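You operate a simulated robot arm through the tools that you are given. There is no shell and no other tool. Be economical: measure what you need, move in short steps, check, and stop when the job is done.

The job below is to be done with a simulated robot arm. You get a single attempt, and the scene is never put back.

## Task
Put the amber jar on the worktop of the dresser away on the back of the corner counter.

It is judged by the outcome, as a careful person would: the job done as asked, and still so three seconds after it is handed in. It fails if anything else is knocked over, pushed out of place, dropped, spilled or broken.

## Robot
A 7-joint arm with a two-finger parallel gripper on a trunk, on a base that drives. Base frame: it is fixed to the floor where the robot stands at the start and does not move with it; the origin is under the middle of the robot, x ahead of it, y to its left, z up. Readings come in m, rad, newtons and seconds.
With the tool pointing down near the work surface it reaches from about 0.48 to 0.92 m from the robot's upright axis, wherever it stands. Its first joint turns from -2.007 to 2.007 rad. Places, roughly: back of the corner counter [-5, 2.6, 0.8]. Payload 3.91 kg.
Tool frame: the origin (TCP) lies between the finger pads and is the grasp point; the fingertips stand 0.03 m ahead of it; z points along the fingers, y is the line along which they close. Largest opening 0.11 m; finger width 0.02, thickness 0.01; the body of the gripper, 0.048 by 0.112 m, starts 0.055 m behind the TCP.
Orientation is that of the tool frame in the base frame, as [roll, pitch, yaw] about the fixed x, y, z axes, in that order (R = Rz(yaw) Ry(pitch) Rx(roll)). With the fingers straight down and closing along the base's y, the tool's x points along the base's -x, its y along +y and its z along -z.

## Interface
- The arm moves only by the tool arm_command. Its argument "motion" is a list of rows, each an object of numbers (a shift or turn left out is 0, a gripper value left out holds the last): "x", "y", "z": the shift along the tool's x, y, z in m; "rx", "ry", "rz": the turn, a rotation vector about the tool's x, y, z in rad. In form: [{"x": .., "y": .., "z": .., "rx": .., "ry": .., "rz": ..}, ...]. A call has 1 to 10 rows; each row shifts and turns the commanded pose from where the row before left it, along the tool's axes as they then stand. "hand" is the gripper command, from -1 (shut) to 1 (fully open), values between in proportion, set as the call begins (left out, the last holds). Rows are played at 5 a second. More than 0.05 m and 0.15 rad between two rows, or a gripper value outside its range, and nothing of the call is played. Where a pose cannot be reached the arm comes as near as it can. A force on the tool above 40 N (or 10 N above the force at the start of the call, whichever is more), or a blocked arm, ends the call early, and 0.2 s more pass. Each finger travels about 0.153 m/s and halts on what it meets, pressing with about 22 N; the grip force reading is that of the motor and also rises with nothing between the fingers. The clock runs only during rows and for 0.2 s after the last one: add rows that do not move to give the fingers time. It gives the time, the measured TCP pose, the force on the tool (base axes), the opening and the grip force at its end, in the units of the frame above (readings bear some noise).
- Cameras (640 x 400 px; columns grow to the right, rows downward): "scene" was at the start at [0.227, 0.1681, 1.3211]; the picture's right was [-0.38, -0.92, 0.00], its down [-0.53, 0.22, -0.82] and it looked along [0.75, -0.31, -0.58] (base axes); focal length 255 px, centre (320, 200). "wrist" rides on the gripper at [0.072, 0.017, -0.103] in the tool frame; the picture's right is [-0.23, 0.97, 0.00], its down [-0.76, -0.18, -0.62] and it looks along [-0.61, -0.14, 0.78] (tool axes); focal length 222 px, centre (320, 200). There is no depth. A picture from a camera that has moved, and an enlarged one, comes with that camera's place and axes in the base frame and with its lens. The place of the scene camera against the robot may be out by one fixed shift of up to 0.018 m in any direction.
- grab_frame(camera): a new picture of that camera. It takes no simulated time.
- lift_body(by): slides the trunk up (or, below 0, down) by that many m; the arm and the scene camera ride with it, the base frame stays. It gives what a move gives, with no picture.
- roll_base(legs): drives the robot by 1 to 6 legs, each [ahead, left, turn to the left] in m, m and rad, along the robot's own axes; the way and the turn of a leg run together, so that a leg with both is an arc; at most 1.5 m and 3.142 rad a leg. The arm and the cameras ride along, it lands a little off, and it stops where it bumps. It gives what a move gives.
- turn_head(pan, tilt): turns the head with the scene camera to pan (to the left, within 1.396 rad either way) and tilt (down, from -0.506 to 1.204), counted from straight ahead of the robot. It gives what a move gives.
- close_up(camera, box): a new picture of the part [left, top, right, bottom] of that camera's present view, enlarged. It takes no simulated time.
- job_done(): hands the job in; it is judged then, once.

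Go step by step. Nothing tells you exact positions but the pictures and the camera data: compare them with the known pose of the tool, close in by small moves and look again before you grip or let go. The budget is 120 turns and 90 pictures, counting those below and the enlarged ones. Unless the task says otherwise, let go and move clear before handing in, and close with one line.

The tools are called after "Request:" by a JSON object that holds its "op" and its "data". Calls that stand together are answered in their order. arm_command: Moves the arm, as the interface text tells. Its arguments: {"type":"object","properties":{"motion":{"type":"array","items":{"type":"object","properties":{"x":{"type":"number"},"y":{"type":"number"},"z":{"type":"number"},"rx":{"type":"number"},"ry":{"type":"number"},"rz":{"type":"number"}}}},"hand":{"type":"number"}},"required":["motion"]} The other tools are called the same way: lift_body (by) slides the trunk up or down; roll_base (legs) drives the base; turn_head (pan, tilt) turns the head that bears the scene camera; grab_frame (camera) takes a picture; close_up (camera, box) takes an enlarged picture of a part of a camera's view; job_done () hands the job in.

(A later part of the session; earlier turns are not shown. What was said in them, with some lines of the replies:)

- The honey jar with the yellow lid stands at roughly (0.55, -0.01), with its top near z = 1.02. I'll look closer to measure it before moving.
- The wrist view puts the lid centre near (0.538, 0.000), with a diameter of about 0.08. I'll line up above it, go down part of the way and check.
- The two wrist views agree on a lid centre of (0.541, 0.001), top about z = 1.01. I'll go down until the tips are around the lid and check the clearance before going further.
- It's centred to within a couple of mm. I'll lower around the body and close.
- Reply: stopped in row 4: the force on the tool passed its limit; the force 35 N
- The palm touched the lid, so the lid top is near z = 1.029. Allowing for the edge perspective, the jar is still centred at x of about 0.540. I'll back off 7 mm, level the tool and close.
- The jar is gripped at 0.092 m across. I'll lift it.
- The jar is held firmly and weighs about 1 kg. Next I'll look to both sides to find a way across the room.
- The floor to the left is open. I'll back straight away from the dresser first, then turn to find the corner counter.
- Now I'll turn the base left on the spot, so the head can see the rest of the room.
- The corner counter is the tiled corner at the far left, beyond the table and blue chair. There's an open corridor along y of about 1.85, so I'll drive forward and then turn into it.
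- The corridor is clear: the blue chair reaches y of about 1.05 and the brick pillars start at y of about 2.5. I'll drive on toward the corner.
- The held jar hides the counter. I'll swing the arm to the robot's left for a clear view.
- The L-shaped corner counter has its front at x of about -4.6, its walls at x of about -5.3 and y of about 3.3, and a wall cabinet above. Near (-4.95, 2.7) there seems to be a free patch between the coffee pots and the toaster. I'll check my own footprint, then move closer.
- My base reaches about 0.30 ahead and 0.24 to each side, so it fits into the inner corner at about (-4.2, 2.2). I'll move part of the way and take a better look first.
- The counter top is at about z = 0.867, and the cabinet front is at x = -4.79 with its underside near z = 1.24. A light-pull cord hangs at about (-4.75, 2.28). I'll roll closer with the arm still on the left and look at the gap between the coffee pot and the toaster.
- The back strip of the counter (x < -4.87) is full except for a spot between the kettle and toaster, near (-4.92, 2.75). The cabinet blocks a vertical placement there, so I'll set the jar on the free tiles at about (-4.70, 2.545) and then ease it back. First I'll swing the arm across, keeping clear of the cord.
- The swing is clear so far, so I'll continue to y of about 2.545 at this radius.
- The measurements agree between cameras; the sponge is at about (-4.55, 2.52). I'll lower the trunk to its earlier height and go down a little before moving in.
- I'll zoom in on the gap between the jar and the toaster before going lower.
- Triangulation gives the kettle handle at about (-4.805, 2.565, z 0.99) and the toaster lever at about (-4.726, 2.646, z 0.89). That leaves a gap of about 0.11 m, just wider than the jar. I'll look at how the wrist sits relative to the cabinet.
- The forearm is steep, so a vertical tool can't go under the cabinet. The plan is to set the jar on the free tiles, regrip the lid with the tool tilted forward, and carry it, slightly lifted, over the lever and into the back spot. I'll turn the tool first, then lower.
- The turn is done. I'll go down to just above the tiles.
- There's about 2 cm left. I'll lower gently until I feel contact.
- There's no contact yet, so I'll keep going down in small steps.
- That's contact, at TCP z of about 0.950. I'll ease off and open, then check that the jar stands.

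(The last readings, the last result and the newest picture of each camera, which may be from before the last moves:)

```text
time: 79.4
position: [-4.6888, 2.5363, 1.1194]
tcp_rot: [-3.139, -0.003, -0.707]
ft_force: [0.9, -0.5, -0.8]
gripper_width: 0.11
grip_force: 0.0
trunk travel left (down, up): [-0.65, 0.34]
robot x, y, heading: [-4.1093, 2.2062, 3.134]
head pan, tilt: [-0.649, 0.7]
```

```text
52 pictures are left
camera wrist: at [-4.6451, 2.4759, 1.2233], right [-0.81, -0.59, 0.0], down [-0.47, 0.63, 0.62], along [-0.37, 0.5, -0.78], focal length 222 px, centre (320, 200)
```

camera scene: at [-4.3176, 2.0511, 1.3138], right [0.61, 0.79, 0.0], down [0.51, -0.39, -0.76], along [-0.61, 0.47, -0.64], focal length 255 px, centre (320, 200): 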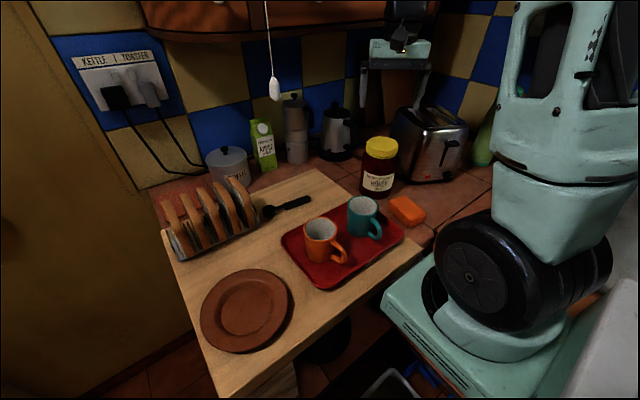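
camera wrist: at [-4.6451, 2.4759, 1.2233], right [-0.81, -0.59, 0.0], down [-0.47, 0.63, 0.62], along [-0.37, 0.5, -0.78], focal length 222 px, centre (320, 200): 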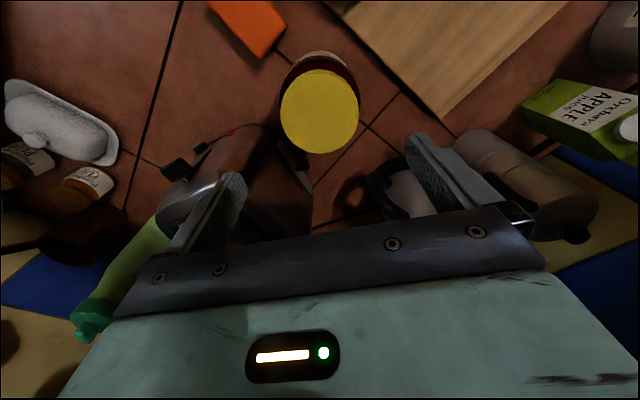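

The jar stands upright at (-4.688, 2.535). Now I'll pull back and tilt the tool about 52° forward to take the lid from the front.

Request:
{"op": "arm_command", "data": {"motion": [{"x": 0.045}, {"x": 0.045}, {"ry": -0.1297}, {"ry": -0.1297}, {"ry": -0.1297}, {"ry": -0.1297}, {"ry": -0.1297}, {"ry": -0.1297}, {"ry": -0.1297}, {}]}}

Request:
{"op": "grab_frame", "data": {"camera": "scene"}}

Request:
{"op": "grab_frame", "data": {"camera": "wrist"}}

```text
time: 81.6
position: [-4.6513, 2.4941, 1.1344]
tcp_rot: [-3.137, 0.886, -0.703]
ft_force: [0.4, 0.1, 0.3]
gripper_width: 0.11
grip_force: 0.0
out of reach, approached as far as the arm can: row 7, 8, 9
trunk travel left (down, up): [-0.65, 0.34]
robot x, y, heading: [-4.1103, 2.2052, 3.134]
head pan, tilt: [-0.649, 0.7]
```

```text
51 pictures are left
camera scene: at [-4.3175, 2.0511, 1.3138], right [0.61, 0.79, 0.0], down [0.51, -0.39, -0.76], along [-0.61, 0.47, -0.64], focal length 255 px, centre (320, 200)
```

scene: 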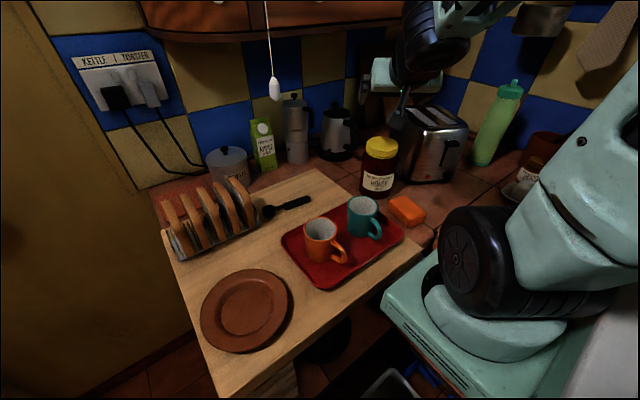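

```text
50 pictures are left
camera wrist: at [-4.5653, 2.3993, 1.1427], right [-0.74, -0.65, 0.17], down [0.12, 0.13, 0.98], along [-0.66, 0.75, -0.02], focal length 222 px, centre (320, 200)
```

wrist: 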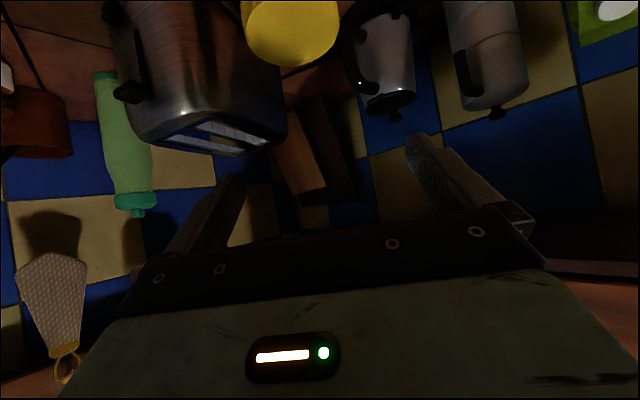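

That's too close in for the tilt. I'll back the base off about 7 cm and complete the tilt from there.

Request:
{"op": "roll_base", "data": {"legs": [[-0.057, 0.04, 0]]}}

Request:
{"op": "arm_command", "data": {"motion": [{}, {}]}}

```text
time: 82.6
position: [-4.5945, 2.4537, 1.1352]
tcp_rot: [-3.136, 0.889, -0.705]
ft_force: [0.3, -0.1, -0.4]
gripper_width: 0.1101
grip_force: 0.1
trunk travel left (down, up): [-0.65, 0.34]
robot x, y, heading: [-4.0527, 2.1686, 3.136]
head pan, tilt: [-0.649, 0.7]
```

```text
time: 83.2
position: [-4.5945, 2.4536, 1.1342]
tcp_rot: [-3.137, 0.887, -0.705]
ft_force: [0.3, -0.4, 0.6]
gripper_width: 0.1101
grip_force: 0.1
trunk travel left (down, up): [-0.65, 0.34]
robot x, y, heading: [-4.051, 2.1645, 3.136]
head pan, tilt: [-0.649, 0.7]
```

Now to the pre-grasp point, about 10 cm back from the lid along the tool axis.

Request:
{"op": "arm_command", "data": {"motion": [{"x": 0.016, "y": -0.001, "z": 0.026}, {"x": 0.016, "y": -0.001, "z": 0.025}, {"z": 0.025}, {}]}}

Request:
{"op": "grab_frame", "data": {"camera": "scene"}}

Request:
{"op": "grab_frame", "data": {"camera": "wrist"}}

```text
time: 84.2
position: [-4.6365, 2.4878, 1.0735]
tcp_rot: [-3.136, 0.887, -0.705]
ft_force: [-0.4, 0.0, -0.4]
gripper_width: 0.1102
grip_force: 0.1
out of reach, approached as far as the arm can: row 1, 2
trunk travel left (down, up): [-0.65, 0.34]
robot x, y, heading: [-4.0574, 2.1677, 3.137]
head pan, tilt: [-0.649, 0.7]
```

```text
49 pictures are left
camera scene: at [-4.2611, 2.0109, 1.3138], right [0.61, 0.79, 0.0], down [0.51, -0.39, -0.76], along [-0.61, 0.47, -0.64], focal length 255 px, centre (320, 200)
```

scene: 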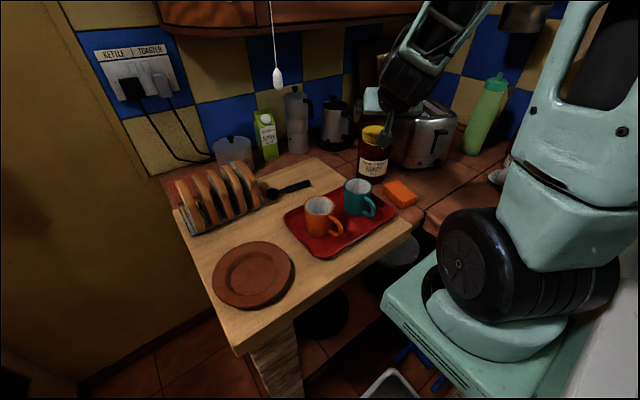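

```text
48 pictures are left
camera wrist: at [-4.5518, 2.3923, 1.0808], right [-0.74, -0.65, 0.17], down [0.12, 0.13, 0.98], along [-0.66, 0.75, -0.02], focal length 222 px, centre (320, 200)
```

wrist: 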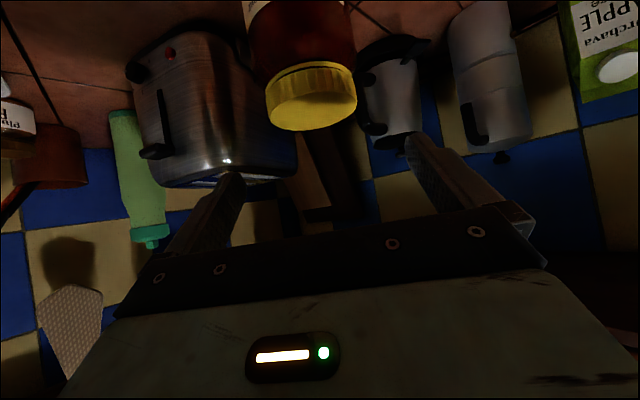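

The lid is centred laterally to about 1 mm. I'll advance along the tool axis onto the lid, then check.

Request:
{"op": "arm_command", "data": {"motion": [{"x": 0.01, "y": -0.001}, {"x": 0.009, "y": -0.001, "z": 0.01}, {"z": 0.025}, {"z": 0.025}, {"z": 0.02}, {"z": 0.015}, {}]}}

Request:
{"op": "close_up", "data": {"camera": "scene", "box": [300, 60, 500, 220]}}

Request:
{"op": "grab_frame", "data": {"camera": "wrist"}}

```text
time: 85.8
position: [-4.6868, 2.5309, 0.9998]
tcp_rot: [-3.137, 0.889, -0.705]
ft_force: [-0.7, -0.9, 0.0]
gripper_width: 0.1099
grip_force: 0.2
out of reach, approached as far as the arm can: row 2
trunk travel left (down, up): [-0.65, 0.34]
robot x, y, heading: [-4.0562, 2.1653, 3.13]
head pan, tilt: [-0.649, 0.7]
```

```text
2.50 times, centred on (400, 140) of scene
camera zoom: at [-4.2612, 2.0109, 1.3138], right [0.61, 0.79, 0.0], down [0.51, -0.39, -0.76], along [-0.61, 0.47, -0.64], focal length 637 px, centre (120, 350)
```

zoom: 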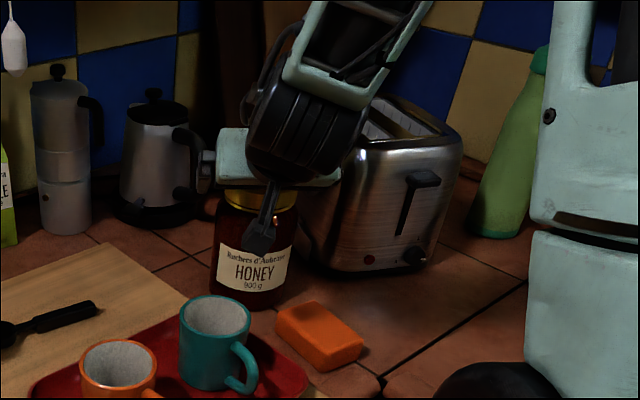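

```text
46 pictures are left
camera wrist: at [-4.6013, 2.4357, 1.0083], right [-0.74, -0.65, 0.17], down [0.12, 0.13, 0.98], along [-0.66, 0.75, -0.02], focal length 222 px, centre (320, 200)
```

wrist: 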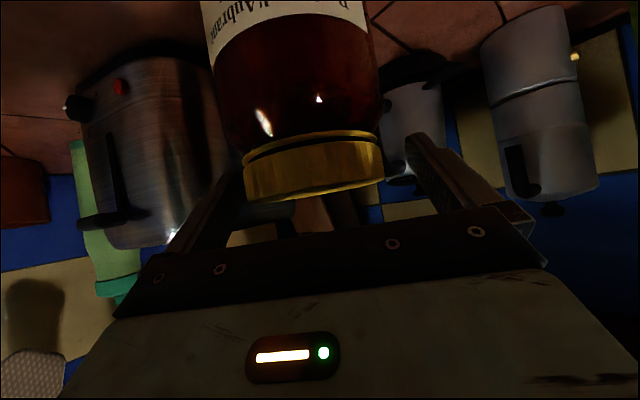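

The lid is between the fingers. I'll shift 9 mm lower, so the pads centre on the lid rim, and close.

Request:
{"op": "arm_command", "data": {"motion": [{"x": 0.009}, {}]}}

Request:
{"op": "arm_command", "data": {"motion": [{}, {}, {}, {}, {}], "hand": -1}}

Request:
{"op": "grab_frame", "data": {"camera": "wrist"}}

```text
time: 86.4
position: [-4.6812, 2.5258, 0.9927]
tcp_rot: [-3.136, 0.889, -0.702]
ft_force: [-0.9, 0.1, -0.2]
gripper_width: 0.1099
grip_force: 0.1
trunk travel left (down, up): [-0.65, 0.34]
robot x, y, heading: [-4.0525, 2.1655, 3.135]
head pan, tilt: [-0.649, 0.7]
```

```text
time: 87.6
position: [-4.6836, 2.5278, 0.9947]
tcp_rot: [-3.136, 0.893, -0.707]
ft_force: [-1.4, 9.3, 22.6]
gripper_width: 0.0799
grip_force: 22.1
trunk travel left (down, up): [-0.65, 0.34]
robot x, y, heading: [-4.0542, 2.1632, 3.134]
head pan, tilt: [-0.649, 0.7]
```

```text
45 pictures are left
camera wrist: at [-4.597, 2.4325, 1.0026], right [-0.74, -0.65, 0.17], down [0.12, 0.13, 0.98], along [-0.66, 0.75, -0.02], focal length 222 px, centre (320, 200)
```

wrist: 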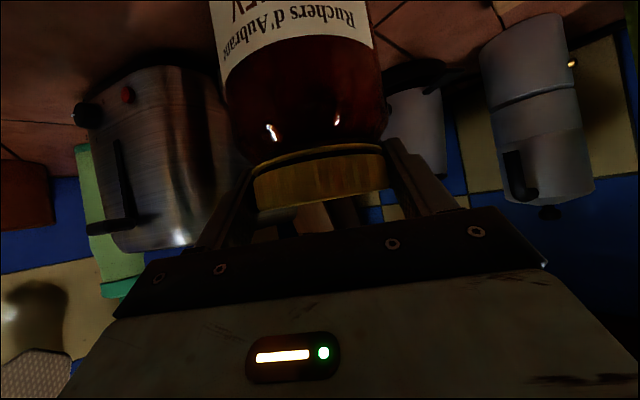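

The lid is gripped at 0.080. I'll lift 5 cm straight up.

Request:
{"op": "arm_command", "data": {"motion": [{"x": -0.0039, "z": -0.0031}, {"x": -0.0078, "z": -0.0063}, {"x": -0.0117, "z": -0.0094}, {"x": -0.0155, "z": -0.0126}, {}]}}

Request:
{"op": "grab_frame", "data": {"camera": "scene"}}

Request:
{"op": "grab_frame", "data": {"camera": "wrist"}}

```text
time: 88.8
position: [-4.6827, 2.5263, 1.0419]
tcp_rot: [-3.138, 0.887, -0.703]
ft_force: [0.0, -0.1, -10.6]
gripper_width: 0.0794
grip_force: 21.8
trunk travel left (down, up): [-0.65, 0.34]
robot x, y, heading: [-4.0509, 2.1662, 3.132]
head pan, tilt: [-0.649, 0.7]
```

```text
44 pictures are left
camera scene: at [-4.2616, 2.0111, 1.3137], right [0.61, 0.79, 0.0], down [0.51, -0.39, -0.76], along [-0.61, 0.47, -0.64], focal length 255 px, centre (320, 200)
```

scene: 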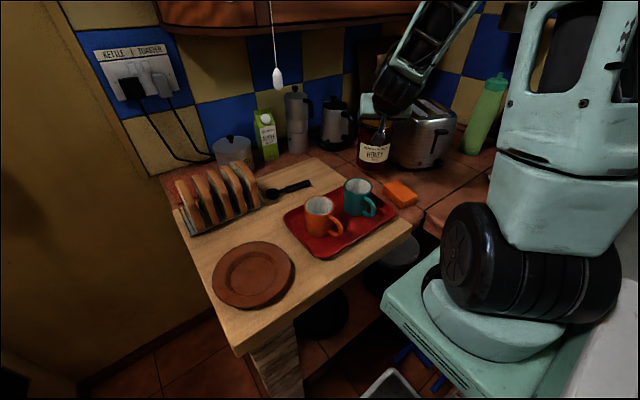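

```text
43 pictures are left
camera wrist: at [-4.5976, 2.4316, 1.051], right [-0.74, -0.65, 0.17], down [0.11, 0.13, 0.98], along [-0.66, 0.75, -0.02], focal length 222 px, centre (320, 200)
```

wrist: 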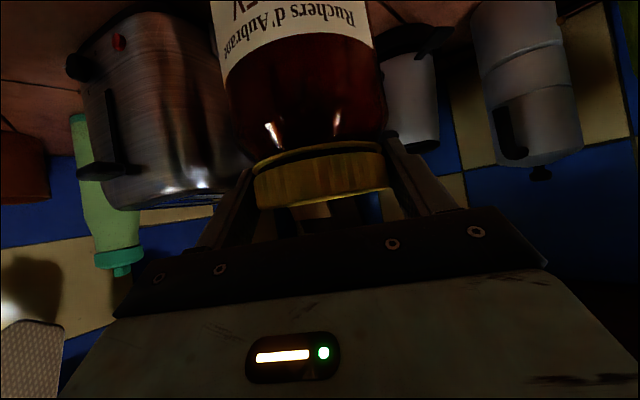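

The jar hangs upright, about 5 cm up. I'll guide it in along a line that keeps about 1.7 cm from the kettle handle and passes over the toaster lever. First I'll move to the mouth of the gap and look.

Request:
{"op": "arm_command", "data": {"motion": [{"x": -0.01, "y": -0.0078, "z": 0.0125}, {"x": -0.01, "y": -0.0078, "z": 0.0125}, {"x": -0.0105, "y": -0.0077, "z": 0.0126}, {}]}}

Request:
{"op": "close_up", "data": {"camera": "scene", "box": [300, 60, 500, 220]}}

Request:
{"op": "grab_frame", "data": {"camera": "wrist"}}

```text
time: 89.8
position: [-4.7045, 2.577, 1.0416]
tcp_rot: [-3.137, 0.89, -0.703]
ft_force: [0.4, -0.3, -10.3]
gripper_width: 0.0794
grip_force: 22.1
trunk travel left (down, up): [-0.65, 0.34]
robot x, y, heading: [-4.0544, 2.1683, 3.138]
head pan, tilt: [-0.649, 0.7]
```

```text
2.50 times, centred on (400, 140) of scene
camera zoom: at [-4.2616, 2.0111, 1.3137], right [0.61, 0.79, 0.0], down [0.51, -0.39, -0.76], along [-0.61, 0.47, -0.64], focal length 637 px, centre (120, 350)
```

zoom: 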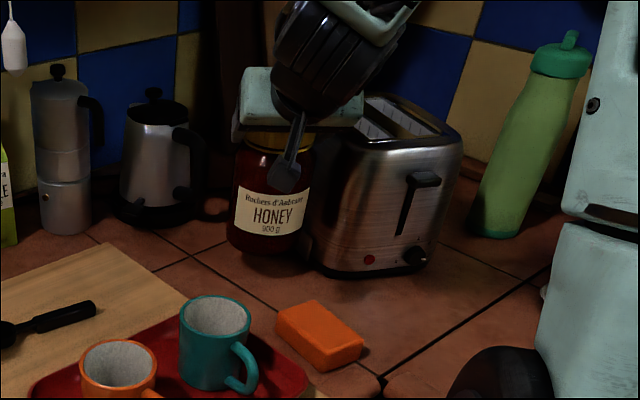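

```text
41 pictures are left
camera wrist: at [-4.6199, 2.4809, 1.0504], right [-0.74, -0.65, 0.17], down [0.12, 0.13, 0.98], along [-0.66, 0.75, -0.02], focal length 222 px, centre (320, 200)
```

wrist: 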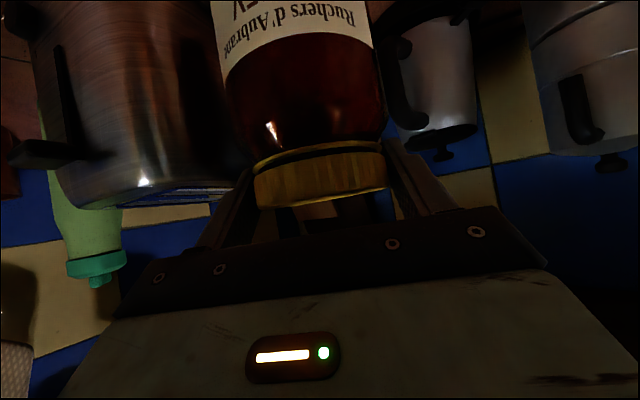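

From this view the handle edge is a little nearer than I thought, so I'll favour the toaster side a bit and raise 1 cm to be safe over the lever. I'll move a few centimetres and look again.

Request:
{"op": "arm_command", "data": {"motion": [{"x": -0.0078, "z": -0.0063}, {"x": -0.0095, "y": -0.0032, "z": 0.0117}, {"x": -0.0096, "y": -0.0032, "z": 0.0118}, {}]}}

Request:
{"op": "grab_frame", "data": {"camera": "wrist"}}

Request:
{"op": "turn_head", "data": {"pan": -0.75, "tilt": 0.55}}

Request:
{"op": "close_up", "data": {"camera": "scene", "box": [240, 60, 440, 220]}}

```text
time: 90.8
position: [-4.7251, 2.5994, 1.053]
tcp_rot: [-3.137, 0.889, -0.705]
ft_force: [0.5, -0.3, -9.6]
gripper_width: 0.079
grip_force: 21.8
trunk travel left (down, up): [-0.65, 0.34]
robot x, y, heading: [-4.0531, 2.1646, 3.13]
head pan, tilt: [-0.649, 0.7]
```

```text
40 pictures are left
camera wrist: at [-4.6386, 2.5052, 1.061], right [-0.74, -0.65, 0.17], down [0.12, 0.13, 0.98], along [-0.66, 0.75, -0.02], focal length 222 px, centre (320, 200)
```

wrist: 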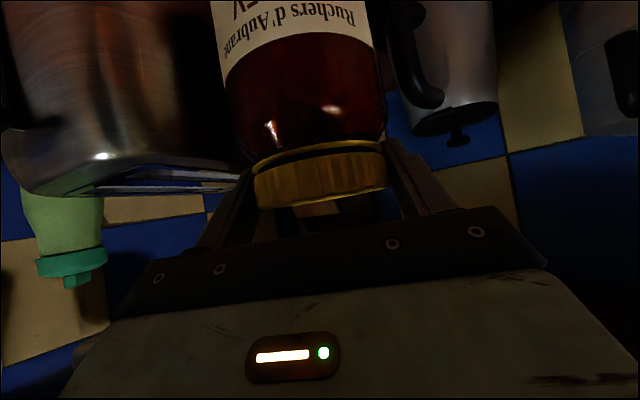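

```text
time: 91.5
position: [-4.7237, 2.6005, 1.0526]
tcp_rot: [-3.136, 0.889, -0.705]
ft_force: [-0.2, -0.8, -10.7]
gripper_width: 0.0792
grip_force: 22.3
trunk travel left (down, up): [-0.65, 0.34]
robot x, y, heading: [-4.0514, 2.1662, 3.137]
head pan, tilt: [-0.75, 0.55]
```

```text
2.50 times, centred on (340, 140) of scene
camera zoom: at [-4.2596, 2.021, 1.3268], right [0.69, 0.73, 0.0], down [0.38, -0.36, -0.85], along [-0.62, 0.58, -0.52], focal length 637 px, centre (270, 350)
```

zoom: 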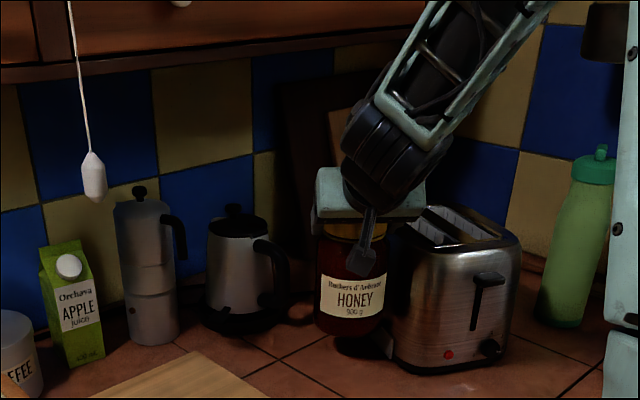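

The jar is lined up between handle and toaster with about 1.5–2 cm on each side. I'll advance 4 cm and check.

Request:
{"op": "arm_command", "data": {"motion": [{"x": -0.0085, "z": 0.0105}, {"x": -0.0085, "z": 0.0105}, {"x": -0.0085, "z": 0.0104}, {}]}}

Request:
{"op": "grab_frame", "data": {"camera": "wrist"}}

Request:
{"op": "close_up", "data": {"camera": "scene", "box": [240, 60, 440, 220]}}

```text
time: 92.5
position: [-4.7549, 2.6267, 1.052]
tcp_rot: [-3.135, 0.889, -0.704]
ft_force: [0.1, -0.2, -9.9]
gripper_width: 0.0795
grip_force: 21.8
trunk travel left (down, up): [-0.65, 0.34]
robot x, y, heading: [-4.0577, 2.1676, 3.135]
head pan, tilt: [-0.75, 0.55]
```

```text
38 pictures are left
camera wrist: at [-4.6692, 2.5317, 1.0606], right [-0.74, -0.65, 0.17], down [0.12, 0.13, 0.98], along [-0.66, 0.75, -0.02], focal length 222 px, centre (320, 200)
```

wrist: 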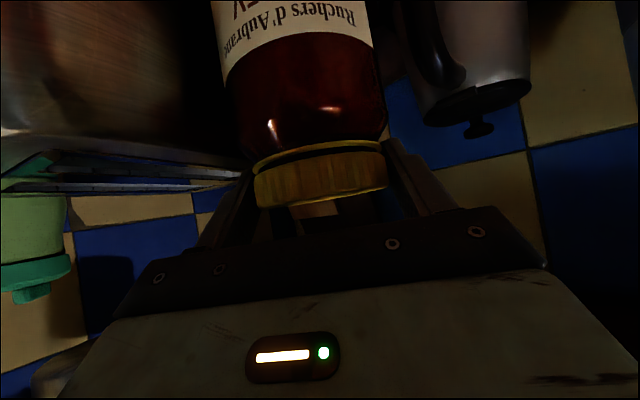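

```text
2.50 times, centred on (340, 140) of scene
camera zoom: at [-4.2596, 2.0211, 1.3269], right [0.69, 0.73, 0.0], down [0.38, -0.36, -0.85], along [-0.62, 0.59, -0.52], focal length 637 px, centre (270, 350)
```

zoom: 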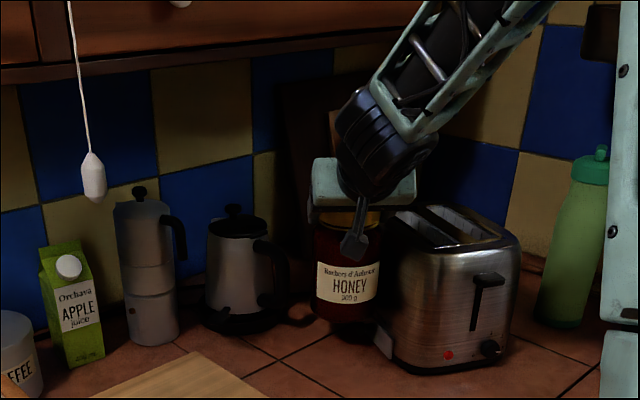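

It's passing cleanly. I'll carry on past the handle to s of about 0.15 along the corridor.

Request:
{"op": "arm_command", "data": {"motion": [{"x": -0.0095, "y": 0.0016, "z": 0.0116}, {"x": -0.0095, "y": 0.0016, "z": 0.0116}, {"x": -0.0095, "y": 0.0016, "z": 0.0116}, {"x": -0.0095, "y": 0.0016, "z": 0.0116}, {}]}}

Request:
{"op": "grab_frame", "data": {"camera": "wrist"}}

Request:
{"op": "close_up", "data": {"camera": "scene", "box": [240, 40, 440, 200]}}

```text
time: 93.7
position: [-4.8059, 2.6587, 1.0533]
tcp_rot: [-3.138, 0.89, -0.701]
ft_force: [-9.4, -10.0, -2.6]
gripper_width: 0.0794
grip_force: 21.5
trunk travel left (down, up): [-0.65, 0.34]
robot x, y, heading: [-4.053, 2.1663, 3.135]
head pan, tilt: [-0.75, 0.55]
```

```text
36 pictures are left
camera wrist: at [-4.72, 2.5639, 1.0618], right [-0.74, -0.65, 0.17], down [0.12, 0.13, 0.98], along [-0.66, 0.75, -0.02], focal length 222 px, centre (320, 200)
```

wrist: 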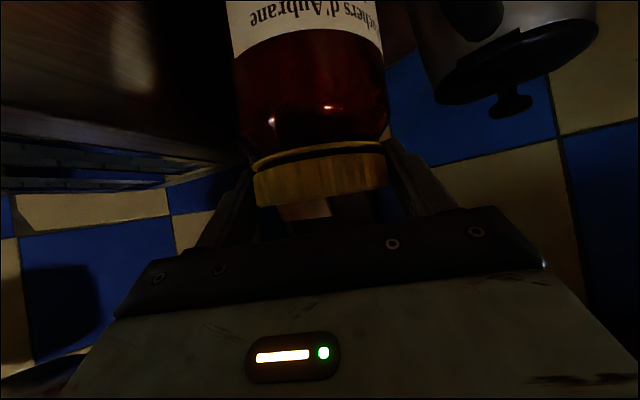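

```text
2.50 times, centred on (340, 120) of scene
camera zoom: at [-4.2598, 2.0203, 1.3269], right [0.69, 0.73, 0.0], down [0.38, -0.36, -0.85], along [-0.62, 0.59, -0.52], focal length 637 px, centre (270, 400)
```

zoom: 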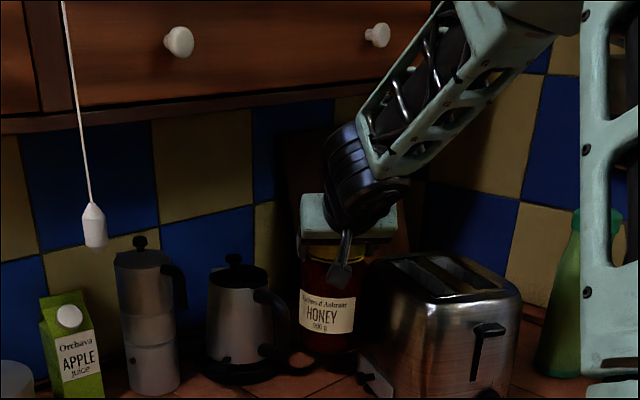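

A sideways force shows the jar is brushing the toaster side. I'll shift right away toward the kettle, where the view shows spare room.

Request:
{"op": "arm_command", "data": {"motion": [{"y": 0.006}, {"y": 0.006}, {}]}}

Request:
{"op": "grab_frame", "data": {"camera": "wrist"}}

Request:
{"op": "close_up", "data": {"camera": "scene", "box": [260, 100, 460, 240]}}

```text
time: 94.5
position: [-4.8115, 2.6521, 1.0521]
tcp_rot: [-3.135, 0.888, -0.704]
ft_force: [0.5, -0.4, -9.9]
gripper_width: 0.0792
grip_force: 21.5
trunk travel left (down, up): [-0.65, 0.34]
robot x, y, heading: [-4.0503, 2.1689, 3.133]
head pan, tilt: [-0.75, 0.55]
```

```text
34 pictures are left
camera wrist: at [-4.726, 2.5569, 1.0603], right [-0.74, -0.65, 0.17], down [0.12, 0.13, 0.98], along [-0.66, 0.75, -0.02], focal length 222 px, centre (320, 200)
```

wrist: 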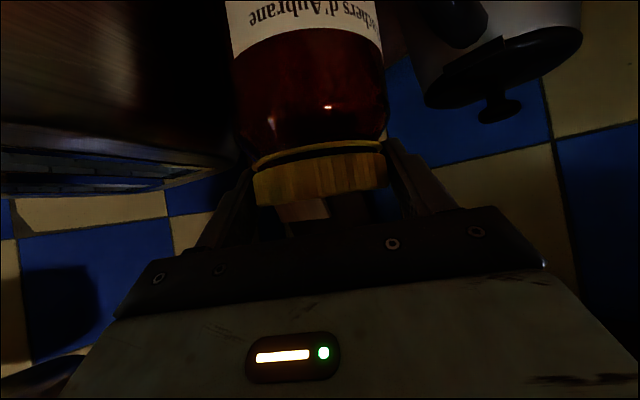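

```text
2.86 times, centred on (360, 170) of scene
camera zoom: at [-4.2596, 2.0212, 1.3268], right [0.69, 0.73, 0.0], down [0.38, -0.36, -0.85], along [-0.62, 0.59, -0.52], focal length 728 px, centre (206, 286)
```

zoom: 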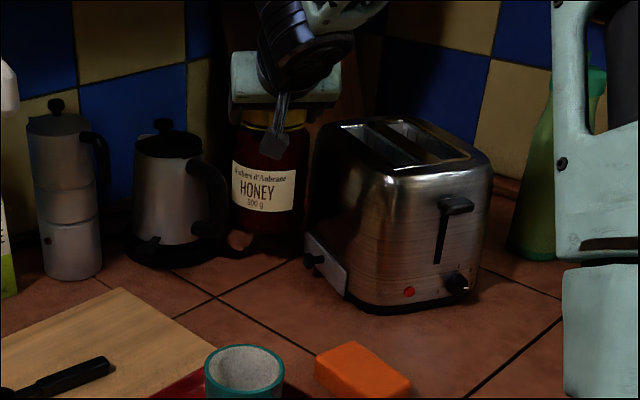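

The force is back to weight only and the toaster hasn't moved. I'll continue to the end of the toaster, centred between it and the kettle.

Request:
{"op": "arm_command", "data": {"motion": [{"x": -0.0102, "y": 0.0012, "z": 0.0126}, {"x": -0.0102, "y": 0.0012, "z": 0.0126}, {"x": -0.0103, "y": 0.0011, "z": 0.0126}, {}]}}

Request:
{"op": "grab_frame", "data": {"camera": "wrist"}}

Request:
{"op": "close_up", "data": {"camera": "scene", "box": [240, 40, 440, 200]}}

```text
time: 95.5
position: [-4.8496, 2.6809, 1.0523]
tcp_rot: [-3.137, 0.889, -0.705]
ft_force: [-0.6, -0.2, -10.2]
gripper_width: 0.0795
grip_force: 22.1
trunk travel left (down, up): [-0.65, 0.34]
robot x, y, heading: [-4.0519, 2.1643, 3.141]
head pan, tilt: [-0.75, 0.55]
```

```text
32 pictures are left
camera wrist: at [-4.7652, 2.5857, 1.0609], right [-0.74, -0.65, 0.17], down [0.12, 0.13, 0.98], along [-0.66, 0.75, -0.02], focal length 222 px, centre (320, 200)
```

wrist: 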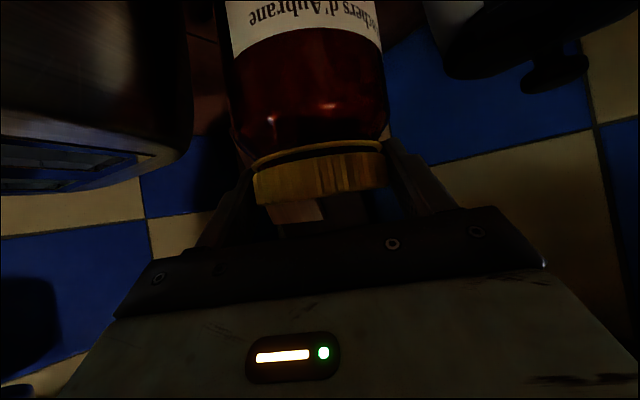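

```text
2.50 times, centred on (340, 120) of scene
camera zoom: at [-4.2596, 2.0211, 1.3269], right [0.69, 0.73, 0.0], down [0.38, -0.36, -0.85], along [-0.62, 0.59, -0.52], focal length 637 px, centre (270, 400)
```

zoom: 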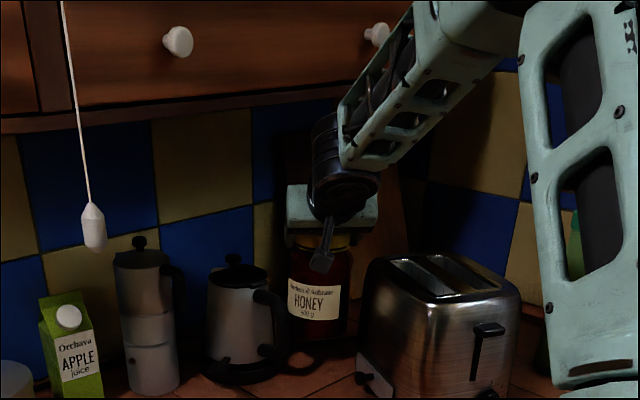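

The toaster is cleared. I'll advance a bit more, then start lowering so the wrist stays under the cabinet edge.

Request:
{"op": "arm_command", "data": {"motion": [{"x": -0.011, "y": -0.003, "z": 0.0136}, {"x": -0.0111, "y": -0.003, "z": 0.0136}, {"x": 0.0022, "y": -0.0015, "z": 0.0211}, {"x": 0.0022, "y": -0.0015, "z": 0.0211}, {}]}}

Request:
{"op": "grab_frame", "data": {"camera": "wrist"}}

Request:
{"op": "close_up", "data": {"camera": "scene", "box": [240, 40, 440, 200]}}

```text
time: 96.7
position: [-4.8953, 2.7288, 1.0214]
tcp_rot: [-3.136, 0.888, -0.703]
ft_force: [1.0, 0.5, -9.5]
gripper_width: 0.0793
grip_force: 22.4
trunk travel left (down, up): [-0.65, 0.34]
robot x, y, heading: [-4.0489, 2.1672, 3.135]
head pan, tilt: [-0.75, 0.55]
```

```text
30 pictures are left
camera wrist: at [-4.8094, 2.6345, 1.0303], right [-0.74, -0.65, 0.17], down [0.12, 0.13, 0.98], along [-0.66, 0.75, -0.02], focal length 222 px, centre (320, 200)
```

wrist: 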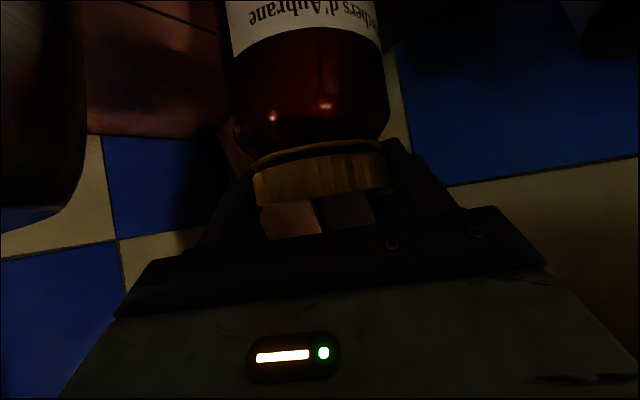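

```text
2.50 times, centred on (340, 120) of scene
camera zoom: at [-4.2597, 2.0211, 1.3269], right [0.69, 0.73, 0.0], down [0.38, -0.36, -0.85], along [-0.62, 0.59, -0.52], focal length 637 px, centre (270, 400)
```

zoom: 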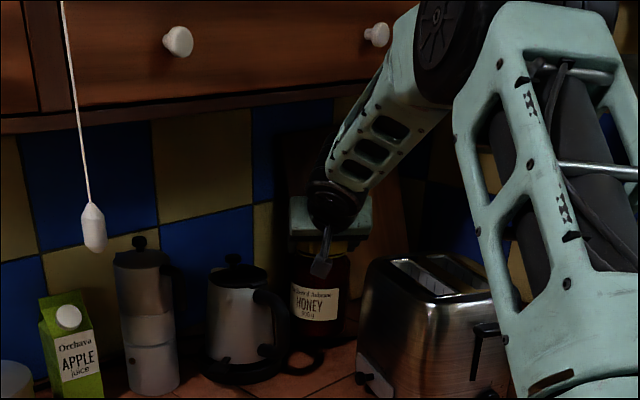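

The jar is at about (-4.90, 2.73) with clear space around it. I'll go 2 cm farther back, then lower gently to contact.

Request:
{"op": "arm_command", "data": {"motion": [{"x": -0.0063, "z": 0.0078}, {"x": -0.0063, "z": 0.0078}, {"x": 0.0078, "z": 0.0063}, {"x": 0.0047, "z": 0.0038}, {}]}}

Request:
{"op": "arm_command", "data": {"motion": [{"x": 0.0023, "z": 0.0019}, {"x": 0.0023, "z": 0.0019}, {}]}}

```text
time: 97.9
position: [-4.9096, 2.7426, 1.0055]
tcp_rot: [-3.137, 0.887, -0.704]
ft_force: [0.3, -0.2, -10.1]
gripper_width: 0.0794
grip_force: 22.5
trunk travel left (down, up): [-0.65, 0.34]
robot x, y, heading: [-4.0564, 2.1669, 3.137]
head pan, tilt: [-0.75, 0.55]
```

```text
time: 98.7
position: [-4.9093, 2.7432, 1.0001]
tcp_rot: [-3.136, 0.888, -0.704]
ft_force: [-0.4, 0.3, -9.7]
gripper_width: 0.0793
grip_force: 21.4
trunk travel left (down, up): [-0.65, 0.34]
robot x, y, heading: [-4.0566, 2.1661, 3.138]
head pan, tilt: [-0.75, 0.55]
```

Request:
{"op": "arm_command", "data": {"motion": [{"x": 0.0019, "z": 0.0016}, {"x": 0.0019, "z": 0.0016}, {}]}}

Request:
{"op": "grab_frame", "data": {"camera": "wrist"}}

Request:
{"op": "close_up", "data": {"camera": "scene", "box": [280, 90, 420, 200]}}

```text
time: 99.5
position: [-4.9097, 2.7434, 0.9984]
tcp_rot: [-3.136, 0.89, -0.703]
ft_force: [1.3, -3.2, 4.8]
gripper_width: 0.0791
grip_force: 21.8
trunk travel left (down, up): [-0.65, 0.34]
robot x, y, heading: [-4.0535, 2.1649, 3.132]
head pan, tilt: [-0.75, 0.55]
```

```text
28 pictures are left
camera wrist: at [-4.8243, 2.648, 1.0062], right [-0.74, -0.65, 0.17], down [0.12, 0.13, 0.98], along [-0.66, 0.75, -0.02], focal length 222 px, centre (320, 200)
```

wrist: 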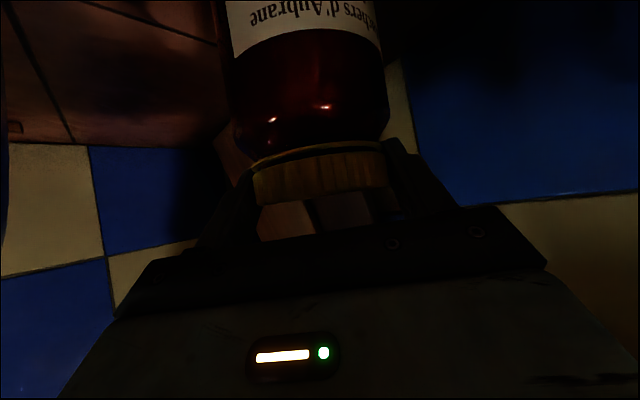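

```text
3.64 times, centred on (350, 145) of scene
camera zoom: at [-4.2589, 2.0205, 1.3271], right [0.69, 0.73, 0.0], down [0.38, -0.36, -0.85], along [-0.62, 0.59, -0.52], focal length 927 px, centre (211, 400)
```

zoom: 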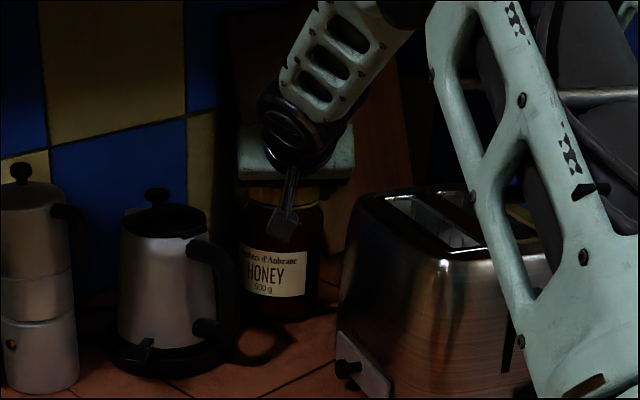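

It's in contact. I'll press 2 mm more so it seats, then open the fingers.

Request:
{"op": "arm_command", "data": {"motion": [{"x": 0.0016, "z": 0.0013}, {}]}}

Request:
{"op": "arm_command", "data": {"motion": [{}, {}, {}, {}], "hand": 0.9}}

Request:
{"op": "grab_frame", "data": {"camera": "wrist"}}

Request:
{"op": "close_up", "data": {"camera": "scene", "box": [280, 90, 420, 200]}}

```text
time: 100.1
position: [-4.9098, 2.7414, 0.9981]
tcp_rot: [-3.139, 0.892, -0.704]
ft_force: [3.2, -4.2, 16.8]
gripper_width: 0.0793
grip_force: 21.7
trunk travel left (down, up): [-0.65, 0.34]
robot x, y, heading: [-4.0569, 2.1682, 3.137]
head pan, tilt: [-0.75, 0.55]
```

```text
time: 101.1
position: [-4.9095, 2.7422, 0.9936]
tcp_rot: [-3.138, 0.889, -0.705]
ft_force: [-0.1, 0.0, -1.0]
gripper_width: 0.1042
grip_force: 0.1
trunk travel left (down, up): [-0.65, 0.34]
robot x, y, heading: [-4.0559, 2.1671, 3.135]
head pan, tilt: [-0.75, 0.55]
```

```text
26 pictures are left
camera wrist: at [-4.8243, 2.6478, 1.0023], right [-0.74, -0.65, 0.17], down [0.12, 0.13, 0.98], along [-0.66, 0.75, -0.02], focal length 222 px, centre (320, 200)
```

wrist: 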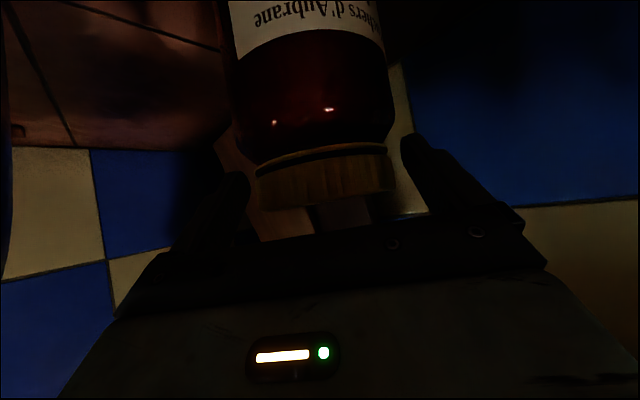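

```text
3.64 times, centred on (350, 145) of scene
camera zoom: at [-4.2593, 2.0209, 1.3269], right [0.69, 0.73, 0.0], down [0.38, -0.36, -0.85], along [-0.62, 0.59, -0.52], focal length 927 px, centre (211, 400)
```

zoom: 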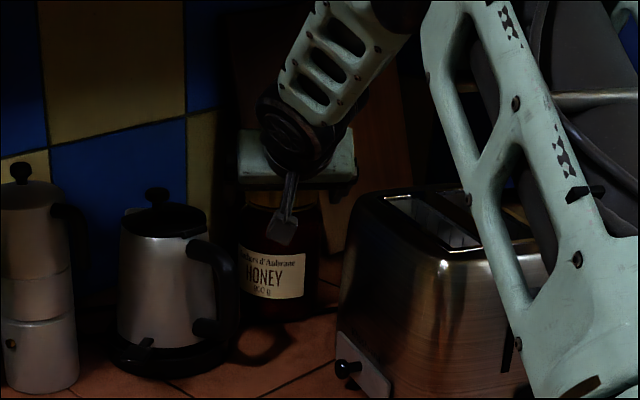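

It's released, with zero load on the tool. I'll retreat along the tool axis, back and up, through the same corridor.

Request:
{"op": "arm_command", "data": {"motion": [{"z": -0.01}, {"z": -0.02}, {"z": -0.025}, {"z": -0.025}, {"z": -0.025}, {"z": -0.025}, {}]}}

Request:
{"op": "close_up", "data": {"camera": "scene", "box": [240, 60, 440, 220]}}

Request:
{"op": "grab_frame", "data": {"camera": "wrist"}}

```text
time: 102.7
position: [-4.833, 2.6773, 1.0758]
tcp_rot: [-3.138, 0.888, -0.706]
ft_force: [0.4, -0.5, 0.7]
gripper_width: 0.1046
grip_force: 0.2
trunk travel left (down, up): [-0.65, 0.34]
robot x, y, heading: [-4.0571, 2.1678, 3.136]
head pan, tilt: [-0.75, 0.55]
```

```text
2.50 times, centred on (340, 140) of scene
camera zoom: at [-4.2593, 2.0209, 1.3269], right [0.69, 0.73, 0.0], down [0.38, -0.36, -0.85], along [-0.62, 0.59, -0.52], focal length 637 px, centre (270, 350)
```

zoom: 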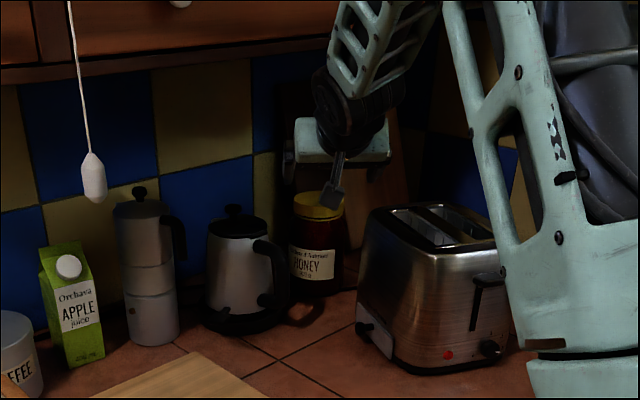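

```text
23 pictures are left
camera wrist: at [-4.7474, 2.5819, 1.0846], right [-0.74, -0.65, 0.17], down [0.12, 0.13, 0.98], along [-0.66, 0.75, -0.02], focal length 222 px, centre (320, 200)
```

wrist: 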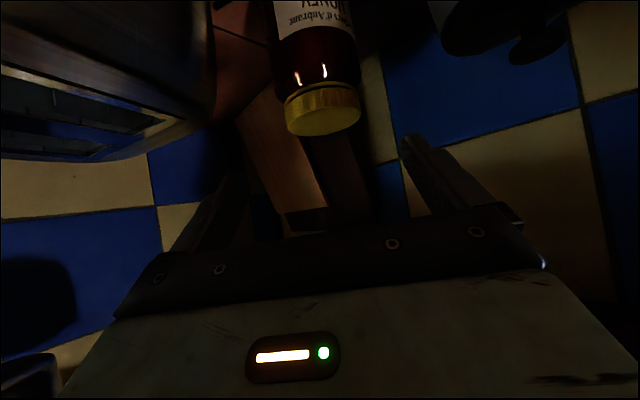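

The jar stands upright in the back spot. I'll retreat further, then back the base away.

Request:
{"op": "arm_command", "data": {"motion": [{"z": -0.025}, {"z": -0.025}, {"z": -0.025}, {"z": -0.025}, {"z": -0.02}, {}]}}

Request:
{"op": "roll_base", "data": {"legs": [[-0.22, 0.06, 0]]}}

Request:
{"op": "grab_frame", "data": {"camera": "scene"}}

Request:
{"op": "close_up", "data": {"camera": "scene", "box": [230, 100, 430, 260]}}

```text
time: 104.1
position: [-4.7626, 2.6164, 1.1518]
tcp_rot: [-3.138, 0.887, -0.704]
ft_force: [0.4, -0.2, 0.1]
gripper_width: 0.1044
grip_force: 0.1
trunk travel left (down, up): [-0.65, 0.34]
robot x, y, heading: [-4.0536, 2.1696, 3.137]
head pan, tilt: [-0.75, 0.55]
```

```text
time: 105.8
position: [-4.5433, 2.5535, 1.1525]
tcp_rot: [-3.136, 0.889, -0.702]
ft_force: [1.0, 0.9, 0.0]
gripper_width: 0.1044
grip_force: 0.1
trunk travel left (down, up): [-0.65, 0.34]
robot x, y, heading: [-3.8333, 2.1022, 3.137]
head pan, tilt: [-0.75, 0.55]
```

```text
22 pictures are left
camera scene: at [-4.0393, 1.9592, 1.3269], right [0.68, 0.73, 0.0], down [0.38, -0.36, -0.85], along [-0.62, 0.58, -0.52], focal length 255 px, centre (320, 200)
```

scene: 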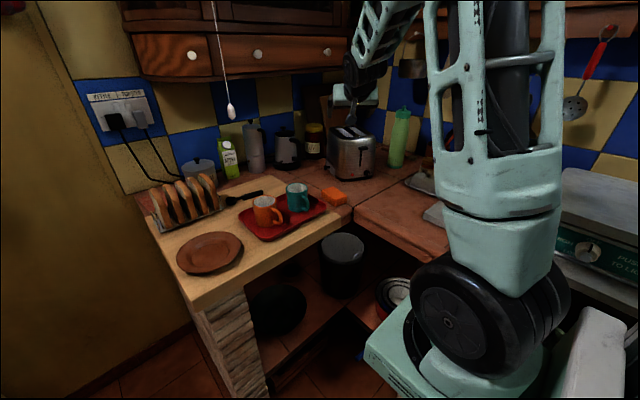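

```text
2.50 times, centred on (330, 180) of scene
camera zoom: at [-4.0393, 1.9592, 1.3269], right [0.68, 0.73, 0.0], down [0.38, -0.36, -0.85], along [-0.62, 0.58, -0.52], focal length 637 px, centre (295, 250)
```

zoom: 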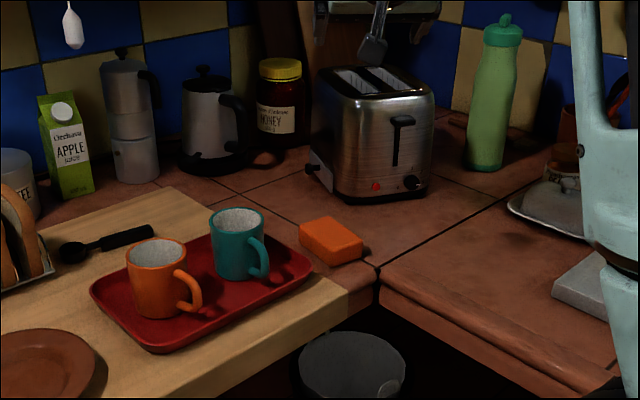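

The jar stands upright at the back of the corner counter, between the kettle and the toaster. Nothing else has moved and the arm is clear, so I'm handing in.

Request:
{"op": "job_done", "data": {}}

```text
The job is handed in.
```

The honey jar is now at the back of the corner counter, standing upright between the kettle and the toaster; it brushed the toaster briefly on the way in, but the pictures show nothing else moved.
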